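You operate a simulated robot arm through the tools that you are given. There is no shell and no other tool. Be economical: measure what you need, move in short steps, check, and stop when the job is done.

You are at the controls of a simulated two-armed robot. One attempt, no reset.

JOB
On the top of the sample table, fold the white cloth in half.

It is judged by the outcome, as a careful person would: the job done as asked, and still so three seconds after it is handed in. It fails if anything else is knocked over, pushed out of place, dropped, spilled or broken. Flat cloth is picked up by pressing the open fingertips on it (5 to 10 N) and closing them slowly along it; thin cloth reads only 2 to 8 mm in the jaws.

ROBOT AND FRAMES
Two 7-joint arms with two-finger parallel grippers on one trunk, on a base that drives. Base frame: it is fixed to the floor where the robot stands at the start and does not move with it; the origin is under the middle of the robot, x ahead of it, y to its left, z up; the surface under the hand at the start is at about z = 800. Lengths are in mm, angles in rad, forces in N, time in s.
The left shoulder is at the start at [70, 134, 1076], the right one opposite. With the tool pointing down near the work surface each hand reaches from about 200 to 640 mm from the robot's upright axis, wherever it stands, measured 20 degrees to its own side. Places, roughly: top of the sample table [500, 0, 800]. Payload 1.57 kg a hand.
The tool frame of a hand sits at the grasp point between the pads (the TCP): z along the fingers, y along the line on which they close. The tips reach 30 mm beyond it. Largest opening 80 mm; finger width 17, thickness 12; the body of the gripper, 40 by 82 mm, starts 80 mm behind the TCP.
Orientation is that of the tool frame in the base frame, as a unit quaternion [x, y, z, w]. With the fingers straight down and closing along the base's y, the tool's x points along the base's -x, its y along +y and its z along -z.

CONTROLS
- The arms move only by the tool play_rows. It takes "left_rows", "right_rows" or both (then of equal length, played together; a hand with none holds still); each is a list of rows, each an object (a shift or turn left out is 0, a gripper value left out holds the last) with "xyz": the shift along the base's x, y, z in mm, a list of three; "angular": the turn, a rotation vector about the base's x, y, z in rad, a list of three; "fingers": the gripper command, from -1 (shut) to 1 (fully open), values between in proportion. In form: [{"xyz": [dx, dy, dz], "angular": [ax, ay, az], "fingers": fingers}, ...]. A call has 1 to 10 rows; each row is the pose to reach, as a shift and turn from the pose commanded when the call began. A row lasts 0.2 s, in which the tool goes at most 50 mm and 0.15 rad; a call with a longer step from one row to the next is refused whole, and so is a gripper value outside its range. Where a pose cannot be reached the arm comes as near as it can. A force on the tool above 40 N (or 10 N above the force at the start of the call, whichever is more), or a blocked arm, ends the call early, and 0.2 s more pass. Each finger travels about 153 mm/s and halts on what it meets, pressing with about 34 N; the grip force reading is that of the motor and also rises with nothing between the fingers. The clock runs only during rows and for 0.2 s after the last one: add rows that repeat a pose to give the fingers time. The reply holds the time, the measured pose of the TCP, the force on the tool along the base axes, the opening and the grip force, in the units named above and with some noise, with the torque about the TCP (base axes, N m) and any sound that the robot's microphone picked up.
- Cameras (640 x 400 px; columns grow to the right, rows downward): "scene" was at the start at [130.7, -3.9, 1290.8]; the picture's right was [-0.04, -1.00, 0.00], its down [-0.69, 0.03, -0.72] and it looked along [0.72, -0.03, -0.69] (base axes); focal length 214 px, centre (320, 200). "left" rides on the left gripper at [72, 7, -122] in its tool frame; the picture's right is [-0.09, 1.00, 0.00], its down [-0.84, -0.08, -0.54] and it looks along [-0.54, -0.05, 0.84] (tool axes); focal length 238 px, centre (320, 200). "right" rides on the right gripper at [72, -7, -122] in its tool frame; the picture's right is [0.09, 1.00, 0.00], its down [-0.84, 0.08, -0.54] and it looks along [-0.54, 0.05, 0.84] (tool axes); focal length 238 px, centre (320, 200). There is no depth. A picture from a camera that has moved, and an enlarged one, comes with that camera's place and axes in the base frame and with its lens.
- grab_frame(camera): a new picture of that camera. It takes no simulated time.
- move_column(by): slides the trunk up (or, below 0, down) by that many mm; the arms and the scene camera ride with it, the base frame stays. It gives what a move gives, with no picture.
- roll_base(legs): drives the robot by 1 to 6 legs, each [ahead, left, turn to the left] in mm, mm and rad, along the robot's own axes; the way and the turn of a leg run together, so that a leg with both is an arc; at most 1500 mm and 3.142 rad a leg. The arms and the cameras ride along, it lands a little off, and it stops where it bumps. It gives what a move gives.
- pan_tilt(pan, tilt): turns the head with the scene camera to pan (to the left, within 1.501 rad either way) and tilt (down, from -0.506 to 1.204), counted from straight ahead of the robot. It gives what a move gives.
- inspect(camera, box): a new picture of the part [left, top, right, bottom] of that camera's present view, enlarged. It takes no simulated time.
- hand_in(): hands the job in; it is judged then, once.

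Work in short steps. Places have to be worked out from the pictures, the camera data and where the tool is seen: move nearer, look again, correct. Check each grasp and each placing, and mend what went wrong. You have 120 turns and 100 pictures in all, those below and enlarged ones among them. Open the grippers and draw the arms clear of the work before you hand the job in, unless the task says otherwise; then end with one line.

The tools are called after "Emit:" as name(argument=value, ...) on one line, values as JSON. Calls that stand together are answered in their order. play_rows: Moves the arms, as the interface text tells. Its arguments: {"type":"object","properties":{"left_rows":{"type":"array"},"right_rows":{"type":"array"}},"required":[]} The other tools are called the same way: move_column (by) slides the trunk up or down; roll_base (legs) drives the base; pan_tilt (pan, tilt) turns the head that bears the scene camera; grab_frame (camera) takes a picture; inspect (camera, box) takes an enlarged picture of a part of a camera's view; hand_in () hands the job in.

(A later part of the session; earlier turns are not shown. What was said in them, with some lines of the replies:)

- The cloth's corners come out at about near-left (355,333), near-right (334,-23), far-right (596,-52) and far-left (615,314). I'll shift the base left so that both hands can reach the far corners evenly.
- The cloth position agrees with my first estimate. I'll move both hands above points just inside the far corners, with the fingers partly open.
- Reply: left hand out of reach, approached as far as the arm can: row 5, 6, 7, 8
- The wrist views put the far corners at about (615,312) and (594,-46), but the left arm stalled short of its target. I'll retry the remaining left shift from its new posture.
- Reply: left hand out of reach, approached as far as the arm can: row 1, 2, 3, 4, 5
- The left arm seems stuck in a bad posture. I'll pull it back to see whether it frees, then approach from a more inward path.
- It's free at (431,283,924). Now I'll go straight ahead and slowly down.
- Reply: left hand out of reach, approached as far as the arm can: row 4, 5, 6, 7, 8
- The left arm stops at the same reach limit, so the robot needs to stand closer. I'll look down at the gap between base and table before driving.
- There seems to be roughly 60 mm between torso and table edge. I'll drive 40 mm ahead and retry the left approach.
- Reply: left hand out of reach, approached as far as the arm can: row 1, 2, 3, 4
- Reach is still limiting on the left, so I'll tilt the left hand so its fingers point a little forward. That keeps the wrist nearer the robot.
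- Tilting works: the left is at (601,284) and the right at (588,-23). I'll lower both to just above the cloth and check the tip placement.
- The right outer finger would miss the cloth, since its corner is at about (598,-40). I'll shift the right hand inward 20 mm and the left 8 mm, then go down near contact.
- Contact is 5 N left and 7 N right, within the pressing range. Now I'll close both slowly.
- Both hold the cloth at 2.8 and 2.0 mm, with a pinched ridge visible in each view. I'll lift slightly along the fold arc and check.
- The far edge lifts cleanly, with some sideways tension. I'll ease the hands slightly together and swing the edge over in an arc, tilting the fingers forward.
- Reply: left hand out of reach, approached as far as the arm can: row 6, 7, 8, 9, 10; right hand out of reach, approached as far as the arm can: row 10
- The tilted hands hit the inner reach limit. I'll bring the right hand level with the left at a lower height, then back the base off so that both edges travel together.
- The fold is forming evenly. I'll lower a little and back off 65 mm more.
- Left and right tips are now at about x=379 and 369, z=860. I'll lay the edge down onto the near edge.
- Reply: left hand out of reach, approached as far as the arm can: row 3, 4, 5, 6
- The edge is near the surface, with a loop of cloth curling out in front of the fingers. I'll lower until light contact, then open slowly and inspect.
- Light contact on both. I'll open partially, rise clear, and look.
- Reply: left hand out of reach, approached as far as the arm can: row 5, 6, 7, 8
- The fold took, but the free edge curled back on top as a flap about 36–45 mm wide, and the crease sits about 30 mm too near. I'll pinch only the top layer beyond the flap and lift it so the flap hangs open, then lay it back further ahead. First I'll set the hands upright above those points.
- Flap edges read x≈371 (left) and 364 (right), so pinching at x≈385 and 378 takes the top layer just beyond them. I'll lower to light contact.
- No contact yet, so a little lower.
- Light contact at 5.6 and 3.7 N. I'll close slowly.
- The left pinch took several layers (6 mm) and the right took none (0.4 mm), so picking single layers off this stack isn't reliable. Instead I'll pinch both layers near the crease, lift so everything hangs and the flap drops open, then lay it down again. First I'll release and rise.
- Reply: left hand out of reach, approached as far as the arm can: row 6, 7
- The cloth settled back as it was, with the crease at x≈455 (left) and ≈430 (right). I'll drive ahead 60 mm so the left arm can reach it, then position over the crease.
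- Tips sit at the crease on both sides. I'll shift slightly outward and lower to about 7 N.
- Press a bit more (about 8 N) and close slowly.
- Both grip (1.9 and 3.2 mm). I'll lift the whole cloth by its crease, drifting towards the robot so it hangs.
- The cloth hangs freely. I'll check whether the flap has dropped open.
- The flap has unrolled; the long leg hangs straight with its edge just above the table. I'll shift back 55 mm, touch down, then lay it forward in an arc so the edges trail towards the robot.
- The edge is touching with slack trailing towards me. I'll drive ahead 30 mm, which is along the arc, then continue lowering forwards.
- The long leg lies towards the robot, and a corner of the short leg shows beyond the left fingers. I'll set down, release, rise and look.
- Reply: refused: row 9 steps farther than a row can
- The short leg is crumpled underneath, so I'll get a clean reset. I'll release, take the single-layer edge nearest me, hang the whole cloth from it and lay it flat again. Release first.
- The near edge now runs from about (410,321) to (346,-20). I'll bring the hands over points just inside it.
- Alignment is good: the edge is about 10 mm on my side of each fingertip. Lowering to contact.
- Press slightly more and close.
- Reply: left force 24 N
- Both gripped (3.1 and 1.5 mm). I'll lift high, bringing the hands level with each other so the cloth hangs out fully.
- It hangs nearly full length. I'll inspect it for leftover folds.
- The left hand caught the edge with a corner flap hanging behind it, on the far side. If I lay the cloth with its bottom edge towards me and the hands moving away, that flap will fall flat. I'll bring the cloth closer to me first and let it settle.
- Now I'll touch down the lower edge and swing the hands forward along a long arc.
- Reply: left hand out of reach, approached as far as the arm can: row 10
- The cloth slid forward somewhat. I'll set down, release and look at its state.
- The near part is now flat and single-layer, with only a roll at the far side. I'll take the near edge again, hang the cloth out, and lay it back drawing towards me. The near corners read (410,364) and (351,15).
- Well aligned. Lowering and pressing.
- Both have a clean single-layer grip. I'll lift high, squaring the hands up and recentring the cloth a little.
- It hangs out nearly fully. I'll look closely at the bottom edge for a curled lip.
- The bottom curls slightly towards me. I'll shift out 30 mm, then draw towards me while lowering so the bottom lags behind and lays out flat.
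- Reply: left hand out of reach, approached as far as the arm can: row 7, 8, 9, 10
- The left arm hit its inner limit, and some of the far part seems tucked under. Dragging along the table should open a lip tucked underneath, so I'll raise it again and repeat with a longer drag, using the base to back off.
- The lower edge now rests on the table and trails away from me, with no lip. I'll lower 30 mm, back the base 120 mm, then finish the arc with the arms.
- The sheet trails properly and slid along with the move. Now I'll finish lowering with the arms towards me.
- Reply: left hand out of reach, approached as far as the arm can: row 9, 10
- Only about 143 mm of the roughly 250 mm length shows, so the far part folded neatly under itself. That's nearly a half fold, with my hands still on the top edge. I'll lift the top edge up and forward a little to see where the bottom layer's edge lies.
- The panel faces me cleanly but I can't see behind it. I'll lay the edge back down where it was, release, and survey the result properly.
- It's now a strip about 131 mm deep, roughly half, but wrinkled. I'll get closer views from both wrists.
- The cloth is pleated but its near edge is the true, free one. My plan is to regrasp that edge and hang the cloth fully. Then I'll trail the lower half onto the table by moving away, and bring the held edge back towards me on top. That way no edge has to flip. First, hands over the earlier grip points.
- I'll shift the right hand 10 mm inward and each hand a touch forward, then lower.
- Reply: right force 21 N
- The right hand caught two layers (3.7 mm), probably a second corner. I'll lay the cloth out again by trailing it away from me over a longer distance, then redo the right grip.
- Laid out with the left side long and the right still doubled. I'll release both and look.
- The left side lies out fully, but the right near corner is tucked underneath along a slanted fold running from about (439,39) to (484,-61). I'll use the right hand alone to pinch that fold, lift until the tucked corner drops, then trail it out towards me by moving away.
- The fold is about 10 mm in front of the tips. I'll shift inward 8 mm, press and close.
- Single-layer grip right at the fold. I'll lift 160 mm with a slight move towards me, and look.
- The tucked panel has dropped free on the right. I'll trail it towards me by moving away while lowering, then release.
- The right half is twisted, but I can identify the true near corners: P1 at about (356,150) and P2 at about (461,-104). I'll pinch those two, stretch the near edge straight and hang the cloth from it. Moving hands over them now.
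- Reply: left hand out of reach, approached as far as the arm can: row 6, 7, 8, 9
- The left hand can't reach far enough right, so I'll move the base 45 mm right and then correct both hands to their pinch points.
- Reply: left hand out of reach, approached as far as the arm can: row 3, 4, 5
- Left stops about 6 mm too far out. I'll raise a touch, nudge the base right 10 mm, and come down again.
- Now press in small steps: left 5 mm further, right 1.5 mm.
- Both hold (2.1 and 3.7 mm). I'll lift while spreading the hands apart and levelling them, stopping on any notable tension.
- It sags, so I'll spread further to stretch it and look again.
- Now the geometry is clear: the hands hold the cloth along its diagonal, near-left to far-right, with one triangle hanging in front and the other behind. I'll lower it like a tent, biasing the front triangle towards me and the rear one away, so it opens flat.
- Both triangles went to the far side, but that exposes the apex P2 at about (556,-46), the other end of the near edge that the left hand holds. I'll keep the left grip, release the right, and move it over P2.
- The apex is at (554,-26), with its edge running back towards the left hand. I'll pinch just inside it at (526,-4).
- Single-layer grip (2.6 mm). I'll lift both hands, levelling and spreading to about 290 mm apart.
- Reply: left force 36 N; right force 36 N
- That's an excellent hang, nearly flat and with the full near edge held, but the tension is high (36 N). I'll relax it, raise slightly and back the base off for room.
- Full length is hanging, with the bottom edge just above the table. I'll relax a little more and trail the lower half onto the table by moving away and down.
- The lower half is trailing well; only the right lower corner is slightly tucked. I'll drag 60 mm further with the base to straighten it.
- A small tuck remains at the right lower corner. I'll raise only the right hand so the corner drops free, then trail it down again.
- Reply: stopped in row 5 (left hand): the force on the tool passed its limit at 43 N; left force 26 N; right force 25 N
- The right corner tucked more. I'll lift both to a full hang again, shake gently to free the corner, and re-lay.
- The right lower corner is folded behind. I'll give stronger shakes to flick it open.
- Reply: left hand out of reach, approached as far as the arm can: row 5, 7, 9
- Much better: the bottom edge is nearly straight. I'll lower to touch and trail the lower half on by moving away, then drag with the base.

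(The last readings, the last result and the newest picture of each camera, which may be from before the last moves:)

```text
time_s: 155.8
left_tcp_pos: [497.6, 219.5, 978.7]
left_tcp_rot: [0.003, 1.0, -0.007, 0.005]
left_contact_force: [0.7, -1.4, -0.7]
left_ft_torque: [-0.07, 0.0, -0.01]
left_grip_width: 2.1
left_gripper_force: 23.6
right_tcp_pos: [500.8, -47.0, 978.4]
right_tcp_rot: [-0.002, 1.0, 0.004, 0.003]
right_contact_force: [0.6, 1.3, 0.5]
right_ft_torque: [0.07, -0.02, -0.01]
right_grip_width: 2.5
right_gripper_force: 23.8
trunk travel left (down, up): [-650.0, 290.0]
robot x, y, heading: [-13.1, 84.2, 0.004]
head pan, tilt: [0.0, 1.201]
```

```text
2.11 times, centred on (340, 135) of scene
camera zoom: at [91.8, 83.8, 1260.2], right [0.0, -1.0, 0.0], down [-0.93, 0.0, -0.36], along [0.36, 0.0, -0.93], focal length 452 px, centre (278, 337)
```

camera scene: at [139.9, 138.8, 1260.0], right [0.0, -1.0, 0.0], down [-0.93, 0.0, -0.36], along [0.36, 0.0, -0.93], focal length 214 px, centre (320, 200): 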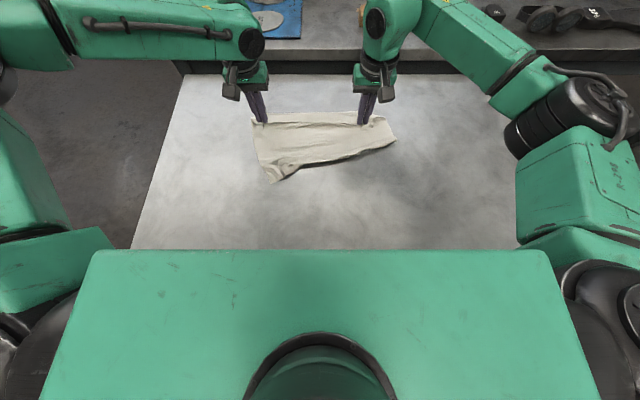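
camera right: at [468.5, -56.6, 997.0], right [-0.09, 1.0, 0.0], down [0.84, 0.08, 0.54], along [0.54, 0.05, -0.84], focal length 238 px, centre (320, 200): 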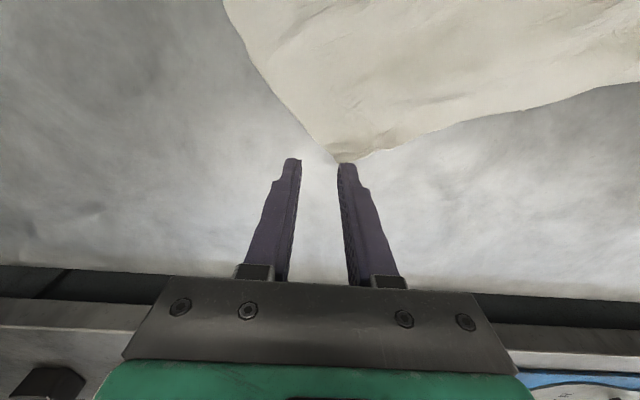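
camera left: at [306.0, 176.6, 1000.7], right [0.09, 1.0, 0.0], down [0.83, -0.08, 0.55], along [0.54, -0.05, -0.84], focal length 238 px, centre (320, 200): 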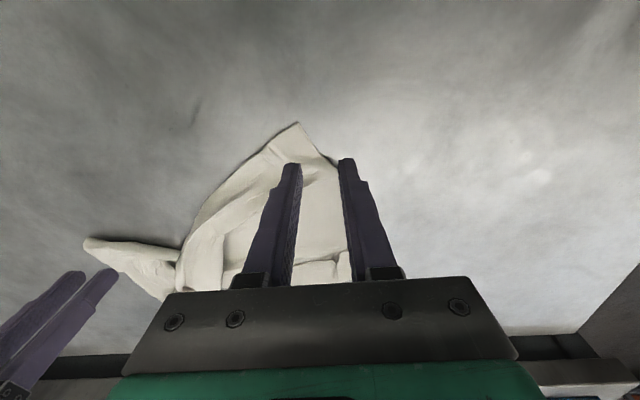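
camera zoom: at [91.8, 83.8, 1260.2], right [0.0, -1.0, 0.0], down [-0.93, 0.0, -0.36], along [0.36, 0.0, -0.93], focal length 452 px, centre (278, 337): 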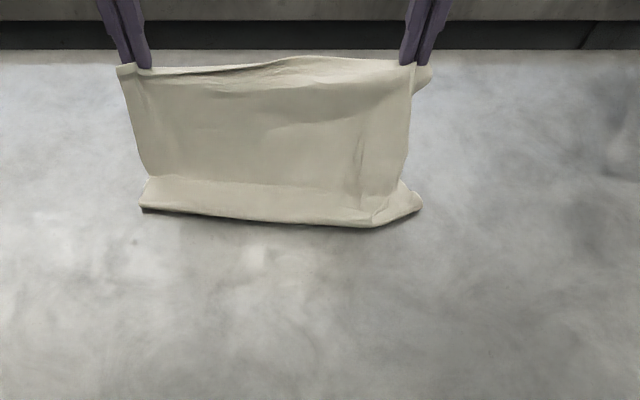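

The bottom curled under as it touched. I'll lift again and this time touch down while already moving away quickly, so the edge lags towards me.

Emit:
play_rows(left_rows=[{"xyz": [-20, 0, 35]}, {"xyz": [-45, 0, 70]}, {"xyz": [-75, 0, 105]}, {"xyz": [-108, 0, 130]}, {"xyz": [-140, 0, 145]}, {"xyz": [-140, 0, 145]}, {"xyz": [-140, 0, 110]}, {"xyz": [-140, 0, 145]}, {"xyz": [-140, 0, 140]}, {"xyz": [-140, 0, 140]}], right_rows=[{"xyz": [-20, 0, 35]}, {"xyz": [-45, 0, 70]}, {"xyz": [-75, 0, 105]}, {"xyz": [-108, 0, 130]}, {"xyz": [-140, 0, 145]}, {"xyz": [-140, 0, 145]}, {"xyz": [-140, 0, 110]}, {"xyz": [-140, 0, 145]}, {"xyz": [-140, 0, 140]}, {"xyz": [-140, 0, 140]}])

Emit:
play_rows(left_rows=[{"xyz": [35, 0, -18]}, {"xyz": [70, 0, -40]}, {"xyz": [100, 0, -66]}, {"xyz": [122, 0, -92]}, {"xyz": [136, 0, -118]}, {"xyz": [144, 0, -140]}, {"xyz": [150, 0, -156]}, {"xyz": [150, 0, -156]}], right_rows=[{"xyz": [35, 0, -18]}, {"xyz": [70, 0, -40]}, {"xyz": [100, 0, -66]}, {"xyz": [122, 0, -92]}, {"xyz": [136, 0, -118]}, {"xyz": [144, 0, -140]}, {"xyz": [150, 0, -156]}, {"xyz": [150, 0, -156]}])

Emit:
inspect(camera="scene", box=[190, 40, 490, 230])

```text
time_s: 158.0
left_tcp_pos: [358.7, 218.2, 1118.6]
left_tcp_rot: [0.004, 1.0, -0.007, 0.003]
left_contact_force: [0.7, -1.8, -0.2]
left_ft_torque: [-0.06, -0.02, 0.01]
left_grip_width: 2.1
left_gripper_force: 23.5
right_tcp_pos: [361.8, -47.0, 1115.5]
right_tcp_rot: [-0.002, 1.0, 0.003, 0.001]
right_contact_force: [-0.6, 2.7, 0.4]
right_ft_torque: [0.07, 0.02, -0.01]
right_grip_width: 2.4
right_gripper_force: 24.1
trunk travel left (down, up): [-650.0, 290.0]
robot x, y, heading: [-11.9, 83.8, -0.005]
head pan, tilt: [0.0, 1.201]
```

```text
time_s: 159.8
left_tcp_pos: [507.9, 218.9, 963.2]
left_tcp_rot: [0.004, 1.0, -0.006, 0.004]
left_contact_force: [-1.1, -2.3, -0.4]
left_ft_torque: [-0.04, 0.01, -0.02]
left_grip_width: 2.1
left_gripper_force: 23.4
right_tcp_pos: [511.8, -46.6, 961.0]
right_tcp_rot: [-0.002, 1.0, 0.004, 0.003]
right_contact_force: [0.9, 2.4, -0.7]
right_ft_torque: [0.08, 0.01, 0.0]
right_grip_width: 2.4
right_gripper_force: 23.9
trunk travel left (down, up): [-650.0, 290.0]
robot x, y, heading: [-14.0, 86.4, 0.001]
head pan, tilt: [0.0, 1.201]
```

```text
2.11 times, centred on (340, 135) of scene
camera zoom: at [92.2, 83.7, 1260.2], right [0.0, -1.0, 0.0], down [-0.93, 0.0, -0.36], along [0.36, 0.0, -0.93], focal length 452 px, centre (278, 337)
```

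zoom: 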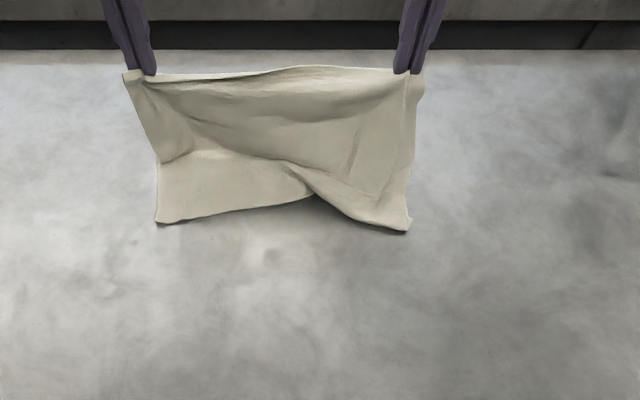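

Now both lower corners are out at full length (x≈420 and 405), with just a shallow pleat in the middle. I'll move 35 mm further with the base and lower a bit, so exactly half lies on the table. Then I'll bring the held edge back over towards me.

Emit:
roll_base(legs=[[35, 0, 0]])

Emit:
play_rows(left_rows=[{"xyz": [0, 2, -10]}, {"xyz": [0, 3, -20]}, {"xyz": [-10, 3, -22]}, {"xyz": [-24, 3, -26]}, {"xyz": [-40, 3, -33]}, {"xyz": [-56, 3, -43]}, {"xyz": [-70, 3, -56]}, {"xyz": [-82, 3, -71]}, {"xyz": [-92, 3, -87]}, {"xyz": [-99, 3, -102]}], right_rows=[{"xyz": [0, -2, -10]}, {"xyz": [0, -3, -20]}, {"xyz": [-10, -3, -22]}, {"xyz": [-24, -3, -26]}, {"xyz": [-40, -3, -33]}, {"xyz": [-57, -3, -43]}, {"xyz": [-72, -3, -56]}, {"xyz": [-86, -3, -71]}, {"xyz": [-98, -3, -87]}, {"xyz": [-107, -3, -101]}])

Emit:
inspect(camera="scene", box=[190, 40, 490, 230])

```text
time_s: 160.7
left_tcp_pos: [541.6, 219.1, 964.9]
left_tcp_rot: [0.002, 1.0, -0.007, 0.006]
left_contact_force: [-1.2, -1.4, -0.1]
left_ft_torque: [-0.07, 0.0, 0.01]
left_grip_width: 2.2
left_gripper_force: 23.5
right_tcp_pos: [544.3, -45.6, 962.7]
right_tcp_rot: [-0.003, 1.0, 0.004, 0.004]
right_contact_force: [-0.5, 1.1, 0.1]
right_ft_torque: [0.06, 0.01, 0.03]
right_grip_width: 2.7
right_gripper_force: 23.8
trunk travel left (down, up): [-650.0, 290.0]
robot x, y, heading: [23.6, 86.8, 0.0]
head pan, tilt: [0.0, 1.201]
```

```text
time_s: 162.9
left_tcp_pos: [445.0, 221.9, 859.3]
left_tcp_rot: [0.002, 1.0, -0.008, 0.005]
left_contact_force: [-0.9, -7.8, -0.9]
left_ft_torque: [-0.22, -0.01, 0.0]
left_grip_width: 2.0
left_gripper_force: 23.7
right_tcp_pos: [438.6, -48.8, 859.7]
right_tcp_rot: [-0.003, 1.0, 0.004, 0.003]
right_contact_force: [1.1, 7.9, 0.8]
right_ft_torque: [0.25, -0.02, -0.06]
right_grip_width: 2.7
right_gripper_force: 23.6
trunk travel left (down, up): [-650.0, 290.0]
robot x, y, heading: [24.5, 83.9, -0.002]
head pan, tilt: [0.0, 1.201]
```

```text
2.11 times, centred on (340, 135) of scene
camera zoom: at [127.3, 83.6, 1260.1], right [0.0, -1.0, 0.0], down [-0.93, 0.0, -0.36], along [0.36, 0.0, -0.93], focal length 452 px, centre (278, 337)
```

zoom: 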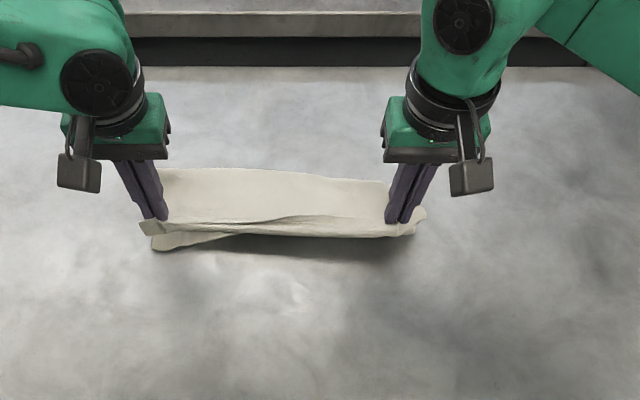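

Looking good: the top edge is right above the bottom edge. I'll lower the last 22 mm, release and rise clear.

Emit:
play_rows(left_rows=[{"xyz": [-6, 2, -8]}, {"xyz": [-11, 4, -15]}, {"xyz": [-15, 5, -22]}, {"xyz": [-15, 5, -24]}, {"xyz": [-15, 5, -24]}], right_rows=[{"xyz": [-6, -2, -8]}, {"xyz": [-10, -4, -15]}, {"xyz": [-14, -5, -22]}, {"xyz": [-14, -5, -24]}, {"xyz": [-14, -5, -24]}])

Emit:
play_rows(left_rows=[{"xyz": [0, 0, 0], "fingers": -0.8}, {"xyz": [0, 0, 0], "fingers": -0.6}, {"xyz": [0, 0, 0], "fingers": -0.5}, {"xyz": [0, 0, 8]}, {"xyz": [0, 0, 30]}, {"xyz": [0, 10, 65]}, {"xyz": [-5, 35, 95]}, {"xyz": [-15, 70, 115]}, {"xyz": [-25, 105, 125]}, {"xyz": [-35, 140, 130]}], right_rows=[{"xyz": [0, 0, 0], "fingers": -0.8}, {"xyz": [0, 0, 0], "fingers": -0.6}, {"xyz": [0, 0, 0], "fingers": -0.5}, {"xyz": [0, 0, 8]}, {"xyz": [0, 0, 30]}, {"xyz": [0, -10, 65]}, {"xyz": [-5, -35, 95]}, {"xyz": [-15, -70, 115]}, {"xyz": [-25, -105, 125]}, {"xyz": [-35, -140, 130]}])

Emit:
inspect(camera="scene", box=[220, 80, 440, 210])

```text
time_s: 164.1
left_tcp_pos: [429.2, 225.4, 836.9]
left_tcp_rot: [0.004, 1.0, -0.008, 0.005]
left_contact_force: [0.5, -21.6, 1.5]
left_ft_torque: [-0.7, 0.04, 0.06]
left_grip_width: 2.2
left_gripper_force: 23.4
right_tcp_pos: [425.7, -53.9, 835.9]
right_tcp_rot: [-0.004, 1.0, 0.005, 0.003]
right_contact_force: [0.8, 21.2, 0.0]
right_ft_torque: [0.63, 0.01, -0.11]
right_grip_width: 2.6
right_gripper_force: 24.4
trunk travel left (down, up): [-650.0, 290.0]
robot x, y, heading: [19.0, 88.1, -0.001]
head pan, tilt: [0.0, 1.201]
```

```text
time_s: 166.3
left_tcp_pos: [389.8, 369.0, 969.2]
left_tcp_rot: [0.004, 1.0, -0.008, 0.005]
left_contact_force: [0.3, 0.0, -0.5]
left_ft_torque: [-0.03, 0.01, 0.0]
left_grip_width: 19.8
left_gripper_force: 0.1
right_tcp_pos: [389.5, -193.4, 967.6]
right_tcp_rot: [-0.004, 1.0, 0.003, 0.003]
right_contact_force: [-0.5, 0.3, 0.3]
right_ft_torque: [0.02, -0.03, 0.0]
right_grip_width: 20.1
right_gripper_force: 0.1
trunk travel left (down, up): [-650.0, 290.0]
robot x, y, heading: [21.6, 85.3, 0.004]
head pan, tilt: [0.0, 1.201]
```

```text
2.91 times, centred on (330, 145) of scene
camera zoom: at [125.2, 84.2, 1260.3], right [0.0, -1.0, 0.0], down [-0.93, 0.0, -0.36], along [0.36, 0.0, -0.93], focal length 624 px, centre (291, 360)
```

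zoom: 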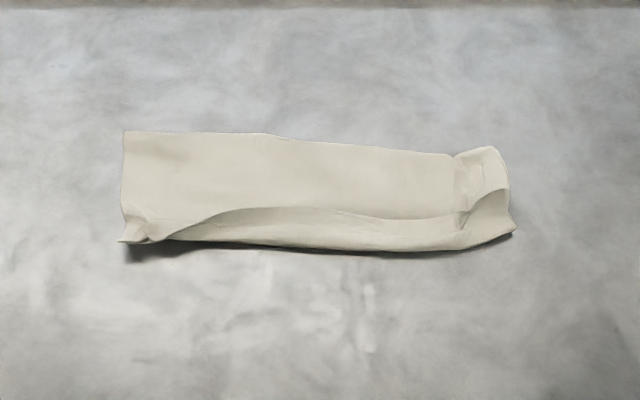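

Now it's a neat strip of about 117 × 340 mm, layered in half, with a raised ripple near the front edge and a small pleat at right. I'll press both ends and slide outward to stretch it smooth.

Emit:
play_rows(left_rows=[{"xyz": [12, -27, -10]}, {"xyz": [25, -54, -25]}, {"xyz": [38, -81, -45]}, {"xyz": [50, -108, -65]}, {"xyz": [62, -135, -85]}, {"xyz": [75, -159, -105]}, {"xyz": [75, -159, -125]}, {"xyz": [75, -159, -133]}, {"xyz": [75, -159, -133]}], right_rows=[{"xyz": [12, 18, -10]}, {"xyz": [24, 36, -25]}, {"xyz": [36, 54, -45]}, {"xyz": [48, 72, -65]}, {"xyz": [60, 90, -85]}, {"xyz": [70, 103, -105]}, {"xyz": [70, 103, -122]}, {"xyz": [70, 103, -130]}, {"xyz": [70, 103, -130]}])

```text
time_s: 168.3
left_tcp_pos: [468.4, 207.4, 834.3]
left_tcp_rot: [0.002, 1.0, -0.007, 0.004]
left_contact_force: [0.4, 0.1, 0.4]
left_ft_torque: [0.02, -0.03, 0.01]
left_grip_width: 20.0
left_gripper_force: 0.0
right_tcp_pos: [460.1, -91.7, 837.1]
right_tcp_rot: [-0.003, 1.0, 0.004, 0.002]
right_contact_force: [0.0, 0.1, 0.6]
right_ft_torque: [0.02, -0.01, -0.01]
right_grip_width: 19.9
right_gripper_force: 0.0
trunk travel left (down, up): [-650.0, 290.0]
robot x, y, heading: [17.9, 81.7, -0.006]
head pan, tilt: [0.0, 1.201]
```

Emit:
play_rows(left_rows=[{"xyz": [0, 0, -1.5]}, {"xyz": [0, 0, -2.5]}, {"xyz": [0, 0, -2.5]}], right_rows=[{"xyz": [0, 0, -3]}, {"xyz": [0, 0, -5]}, {"xyz": [0, 0, -5]}])

```text
time_s: 169.1
left_tcp_pos: [466.9, 208.1, 832.3]
left_tcp_rot: [0.003, 1.0, -0.008, 0.006]
left_contact_force: [1.7, 0.2, 5.7]
left_ft_torque: [0.12, -0.01, 0.02]
left_grip_width: 19.6
left_gripper_force: 0.3
right_tcp_pos: [459.1, -89.8, 832.2]
right_tcp_rot: [-0.004, 1.0, 0.004, 0.004]
right_contact_force: [1.0, -0.2, 8.2]
right_ft_torque: [0.11, 0.02, -0.09]
right_grip_width: 19.6
right_gripper_force: 0.0
trunk travel left (down, up): [-650.0, 290.0]
robot x, y, heading: [23.1, 88.5, 0.004]
head pan, tilt: [0.0, 1.201]
```

Pressing at 6–8 N on both sides. I'll slide outward slowly by 14 mm each, then lift and look.

Emit:
play_rows(left_rows=[{"xyz": [0, 3, 0]}, {"xyz": [0, 6, 0]}, {"xyz": [0, 9, 0]}, {"xyz": [0, 12, 0]}, {"xyz": [0, 14, 0]}, {"xyz": [0, 14, 8]}, {"xyz": [0, 14, 35]}, {"xyz": [0, 40, 70]}, {"xyz": [-15, 70, 100]}, {"xyz": [-30, 105, 120]}], right_rows=[{"xyz": [0, -3, 0]}, {"xyz": [0, -6, 0]}, {"xyz": [0, -9, 0]}, {"xyz": [0, -12, 0]}, {"xyz": [0, -14, 0]}, {"xyz": [0, -14, 8]}, {"xyz": [0, -14, 35]}, {"xyz": [0, -40, 70]}, {"xyz": [-15, -70, 100]}, {"xyz": [-30, -105, 120]}])

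Emit:
inspect(camera="scene", box=[220, 80, 440, 210])

```text
time_s: 171.3
left_tcp_pos: [436.8, 313.6, 954.6]
left_tcp_rot: [0.003, 1.0, -0.008, 0.005]
left_contact_force: [0.1, 0.1, 0.3]
left_ft_torque: [-0.01, -0.05, -0.02]
left_grip_width: 20.1
left_gripper_force: 0.0
right_tcp_pos: [426.5, -195.8, 952.7]
right_tcp_rot: [-0.004, 1.0, 0.004, 0.004]
right_contact_force: [-0.6, 0.6, 0.2]
right_ft_torque: [-0.01, -0.05, -0.02]
right_grip_width: 20.2
right_gripper_force: 0.1
trunk travel left (down, up): [-650.0, 290.0]
robot x, y, heading: [24.5, 87.5, 0.0]
head pan, tilt: [0.0, 1.201]
```

```text
2.91 times, centred on (330, 145) of scene
camera zoom: at [124.5, 84.1, 1260.3], right [0.0, -1.0, 0.0], down [-0.93, 0.0, -0.36], along [0.36, 0.0, -0.93], focal length 624 px, centre (291, 360)
```

zoom: 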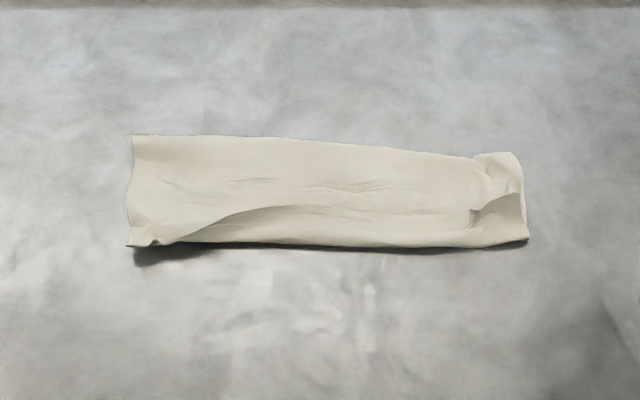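

Neater. The front ripple remains, so I'll press on it with widely opened fingertips and stroke it lightly towards the front edge.

Emit:
play_rows(left_rows=[{"xyz": [2, -30, -5], "fingers": 0.6}, {"xyz": [4, -60, -15]}, {"xyz": [6, -90, -30]}, {"xyz": [8, -120, -50]}, {"xyz": [11, -150, -72]}, {"xyz": [13, -160, -95]}, {"xyz": [13, -160, -115]}, {"xyz": [13, -160, -120]}, {"xyz": [13, -160, -120]}], right_rows=[{"xyz": [3, 36, -5], "fingers": 0.6}, {"xyz": [6, 72, -15]}, {"xyz": [9, 108, -30]}, {"xyz": [12, 144, -50]}, {"xyz": [16, 176, -72]}, {"xyz": [20, 190, -95]}, {"xyz": [20, 190, -113]}, {"xyz": [20, 190, -118]}, {"xyz": [20, 190, -118]}])

```text
time_s: 173.3
left_tcp_pos: [448.1, 158.6, 833.6]
left_tcp_rot: [0.002, 1.0, -0.008, 0.005]
left_contact_force: [-0.1, 0.2, -0.1]
left_ft_torque: [0.01, 0.0, -0.02]
left_grip_width: 64.0
left_gripper_force: 0.0
left hand out of reach, approached as far as the arm can: row 7, 8, 9
right_tcp_pos: [449.9, -7.4, 833.1]
right_tcp_rot: [-0.003, 1.0, 0.004, 0.002]
right_contact_force: [0.8, -0.1, 2.9]
right_ft_torque: [-0.14, -0.03, 0.01]
right_grip_width: 63.8
right_gripper_force: 0.0
trunk travel left (down, up): [-650.0, 290.0]
robot x, y, heading: [23.8, 87.3, 0.006]
head pan, tilt: [0.0, 1.201]
```

Emit:
play_rows(left_rows=[{"xyz": [0, 0, -2]}, {"xyz": [-4, 0, -2]}, {"xyz": [-8, 0, -2]}, {"xyz": [-12, 0, -2]}, {"xyz": [-16, 0, -2]}, {"xyz": [-16, 0, 8]}, {"xyz": [-16, 0, 35]}, {"xyz": [-16, 40, 60]}, {"xyz": [-16, 85, 75]}, {"xyz": [-16, 130, 85]}], right_rows=[{"xyz": [0, 0, -0.6]}, {"xyz": [-4, 0, -0.6]}, {"xyz": [-8, 0, -0.6]}, {"xyz": [-12, 0, -0.6]}, {"xyz": [-16, 0, -0.6]}, {"xyz": [-16, 0, 8]}, {"xyz": [-16, 0, 35]}, {"xyz": [-16, -40, 60]}, {"xyz": [-16, -85, 75]}, {"xyz": [-16, -130, 85]}])

Emit:
inspect(camera="scene", box=[220, 80, 440, 210])

```text
time_s: 175.5
left_tcp_pos: [434.7, 289.1, 920.6]
left_tcp_rot: [0.003, 1.0, -0.007, 0.003]
left_contact_force: [0.9, 0.7, -0.4]
left_ft_torque: [-0.01, 0.0, 0.0]
left_grip_width: 63.9
left_gripper_force: 0.0
right_tcp_pos: [431.7, -135.6, 921.3]
right_tcp_rot: [-0.004, 1.0, 0.003, 0.003]
right_contact_force: [-0.2, 0.6, -0.7]
right_ft_torque: [0.0, -0.03, -0.03]
right_grip_width: 64.1
right_gripper_force: 0.1
trunk travel left (down, up): [-650.0, 290.0]
robot x, y, heading: [21.1, 87.7, -0.001]
head pan, tilt: [0.0, 1.201]
```

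```text
2.91 times, centred on (330, 145) of scene
camera zoom: at [125.7, 84.1, 1260.2], right [0.0, -1.0, 0.0], down [-0.93, 0.0, -0.36], along [0.36, 0.0, -0.93], focal length 624 px, centre (291, 360)
```

zoom: 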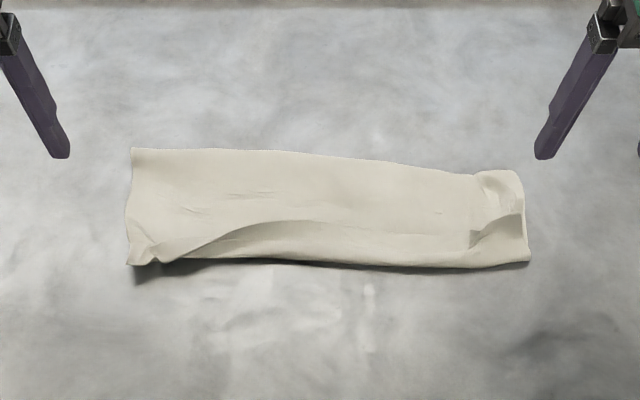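

The strip moved as one piece. I'll take a wrist view of the right end to judge the layers there.

Emit:
grab_frame(camera="right")

Emit:
grab_frame(camera="left")

```text
5 pictures are left
camera right: at [359.3, -143.7, 1043.6], right [-0.1, 0.99, 0.01], down [0.83, 0.08, 0.55], along [0.54, 0.06, -0.84], focal length 238 px, centre (320, 200)
```

right: 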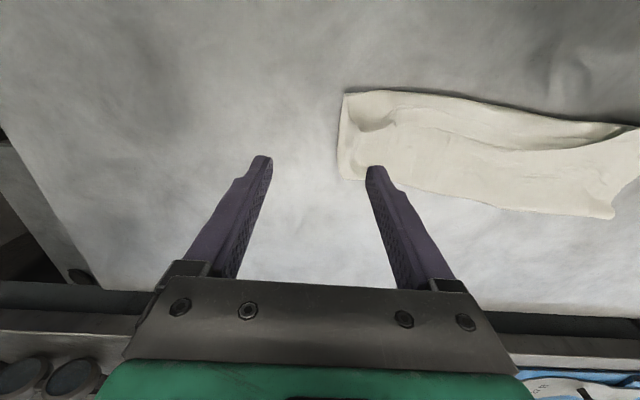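

```text
4 pictures are left
camera left: at [361.5, 298.5, 1041.6], right [0.1, 0.99, -0.01], down [0.83, -0.08, 0.55], along [0.55, -0.07, -0.83], focal length 238 px, centre (320, 200)
```

left: 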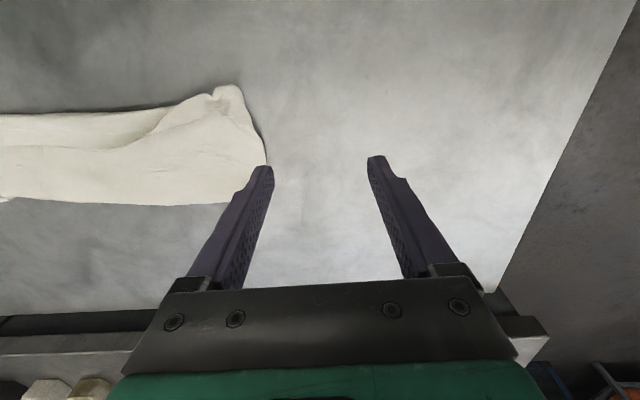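

Both ends look like a clean two-layer rectangle, apart from a ripple at the front. I'll press the ripple straight down once on each side.

Emit:
play_rows(left_rows=[{"xyz": [-8, -35, -5]}, {"xyz": [-16, -70, -15]}, {"xyz": [-24, -105, -35]}, {"xyz": [-24, -105, -60]}, {"xyz": [-24, -105, -80]}, {"xyz": [-24, -105, -88]}, {"xyz": [-24, -105, -89.5]}, {"xyz": [-24, -105, -89.5]}, {"xyz": [-24, -105, -60]}, {"xyz": [-24, -75, -25]}], right_rows=[{"xyz": [-7, 45, 0]}, {"xyz": [-14, 90, -5]}, {"xyz": [-22, 132, -25]}, {"xyz": [-22, 165, -55]}, {"xyz": [-22, 165, -80]}, {"xyz": [-22, 165, -88]}, {"xyz": [-22, 165, -89.5]}, {"xyz": [-22, 165, -89.5]}, {"xyz": [-22, 165, -60]}, {"xyz": [-22, 135, -25]}])

Emit:
play_rows(left_rows=[{"xyz": [0, 30, 25]}, {"xyz": [0, 65, 50]}, {"xyz": [-10, 100, 75]}, {"xyz": [-20, 135, 90]}, {"xyz": [-20, 150, 100], "fingers": 1}], right_rows=[{"xyz": [0, -40, 20]}, {"xyz": [0, -80, 45]}, {"xyz": [-10, -120, 65]}, {"xyz": [-20, -160, 85]}, {"xyz": [-20, -195, 100], "fingers": 1}])

Emit:
inspect(camera="scene", box=[220, 80, 440, 210])

```text
time_s: 177.7
left_tcp_pos: [407.1, 215.0, 895.1]
left_tcp_rot: [0.004, 1.0, -0.007, 0.005]
left_contact_force: [-0.8, 0.9, 0.1]
left_ft_torque: [0.04, 0.01, -0.02]
left_grip_width: 64.1
left_gripper_force: 0.0
right_tcp_pos: [411.9, -1.8, 894.1]
right_tcp_rot: [-0.003, 1.0, 0.004, 0.004]
right_contact_force: [-0.8, -0.5, 0.4]
right_ft_torque: [0.05, -0.02, 0.0]
right_grip_width: 63.8
right_gripper_force: 0.0
trunk travel left (down, up): [-650.0, 290.0]
robot x, y, heading: [23.8, 84.5, 0.001]
head pan, tilt: [0.0, 1.201]
```

```text
time_s: 178.9
left_tcp_pos: [387.5, 365.4, 995.5]
left_tcp_rot: [0.004, 1.0, -0.007, 0.004]
left_contact_force: [0.5, 0.1, -0.3]
left_ft_torque: [0.0, 0.01, 0.0]
left_grip_width: 80.1
left_gripper_force: 0.1
right_tcp_pos: [392.6, -197.4, 993.6]
right_tcp_rot: [-0.004, 1.0, 0.004, 0.002]
right_contact_force: [0.1, 0.1, 0.2]
right_ft_torque: [0.04, 0.01, 0.0]
right_grip_width: 79.8
right_gripper_force: 0.0
trunk travel left (down, up): [-650.0, 290.0]
robot x, y, heading: [25.0, 82.2, 0.001]
head pan, tilt: [0.0, 1.201]
```

```text
2.91 times, centred on (330, 145) of scene
camera zoom: at [126.9, 83.0, 1260.1], right [0.0, -1.0, 0.0], down [-0.93, 0.0, -0.36], along [0.36, 0.0, -0.93], focal length 624 px, centre (291, 360)
```

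zoom: 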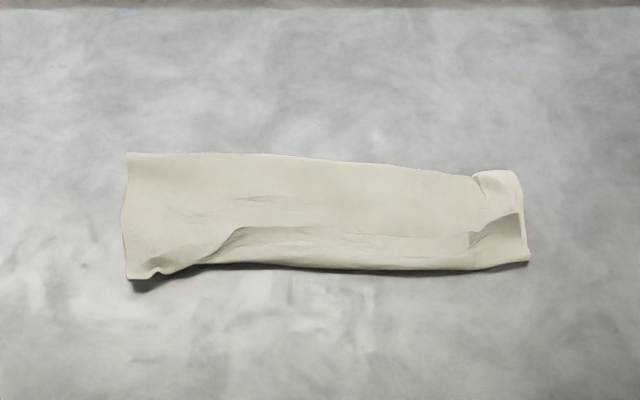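

The cloth lies as a two-layer strip of about half depth, with only light ripples. The grippers are open and clear and nothing else was touched, so I'm handing it in.

Emit:
hand_in()

```text
The job is handed in.
```

I folded the white cloth roughly in half on the sample table and handed it in. The fold is not crisp: light ripples remain at the front, there's a small pleat at the right end, that end is about 93 mm deep against 120 mm at the left, and I couldn't see whether the bottom layer's edge lines up.
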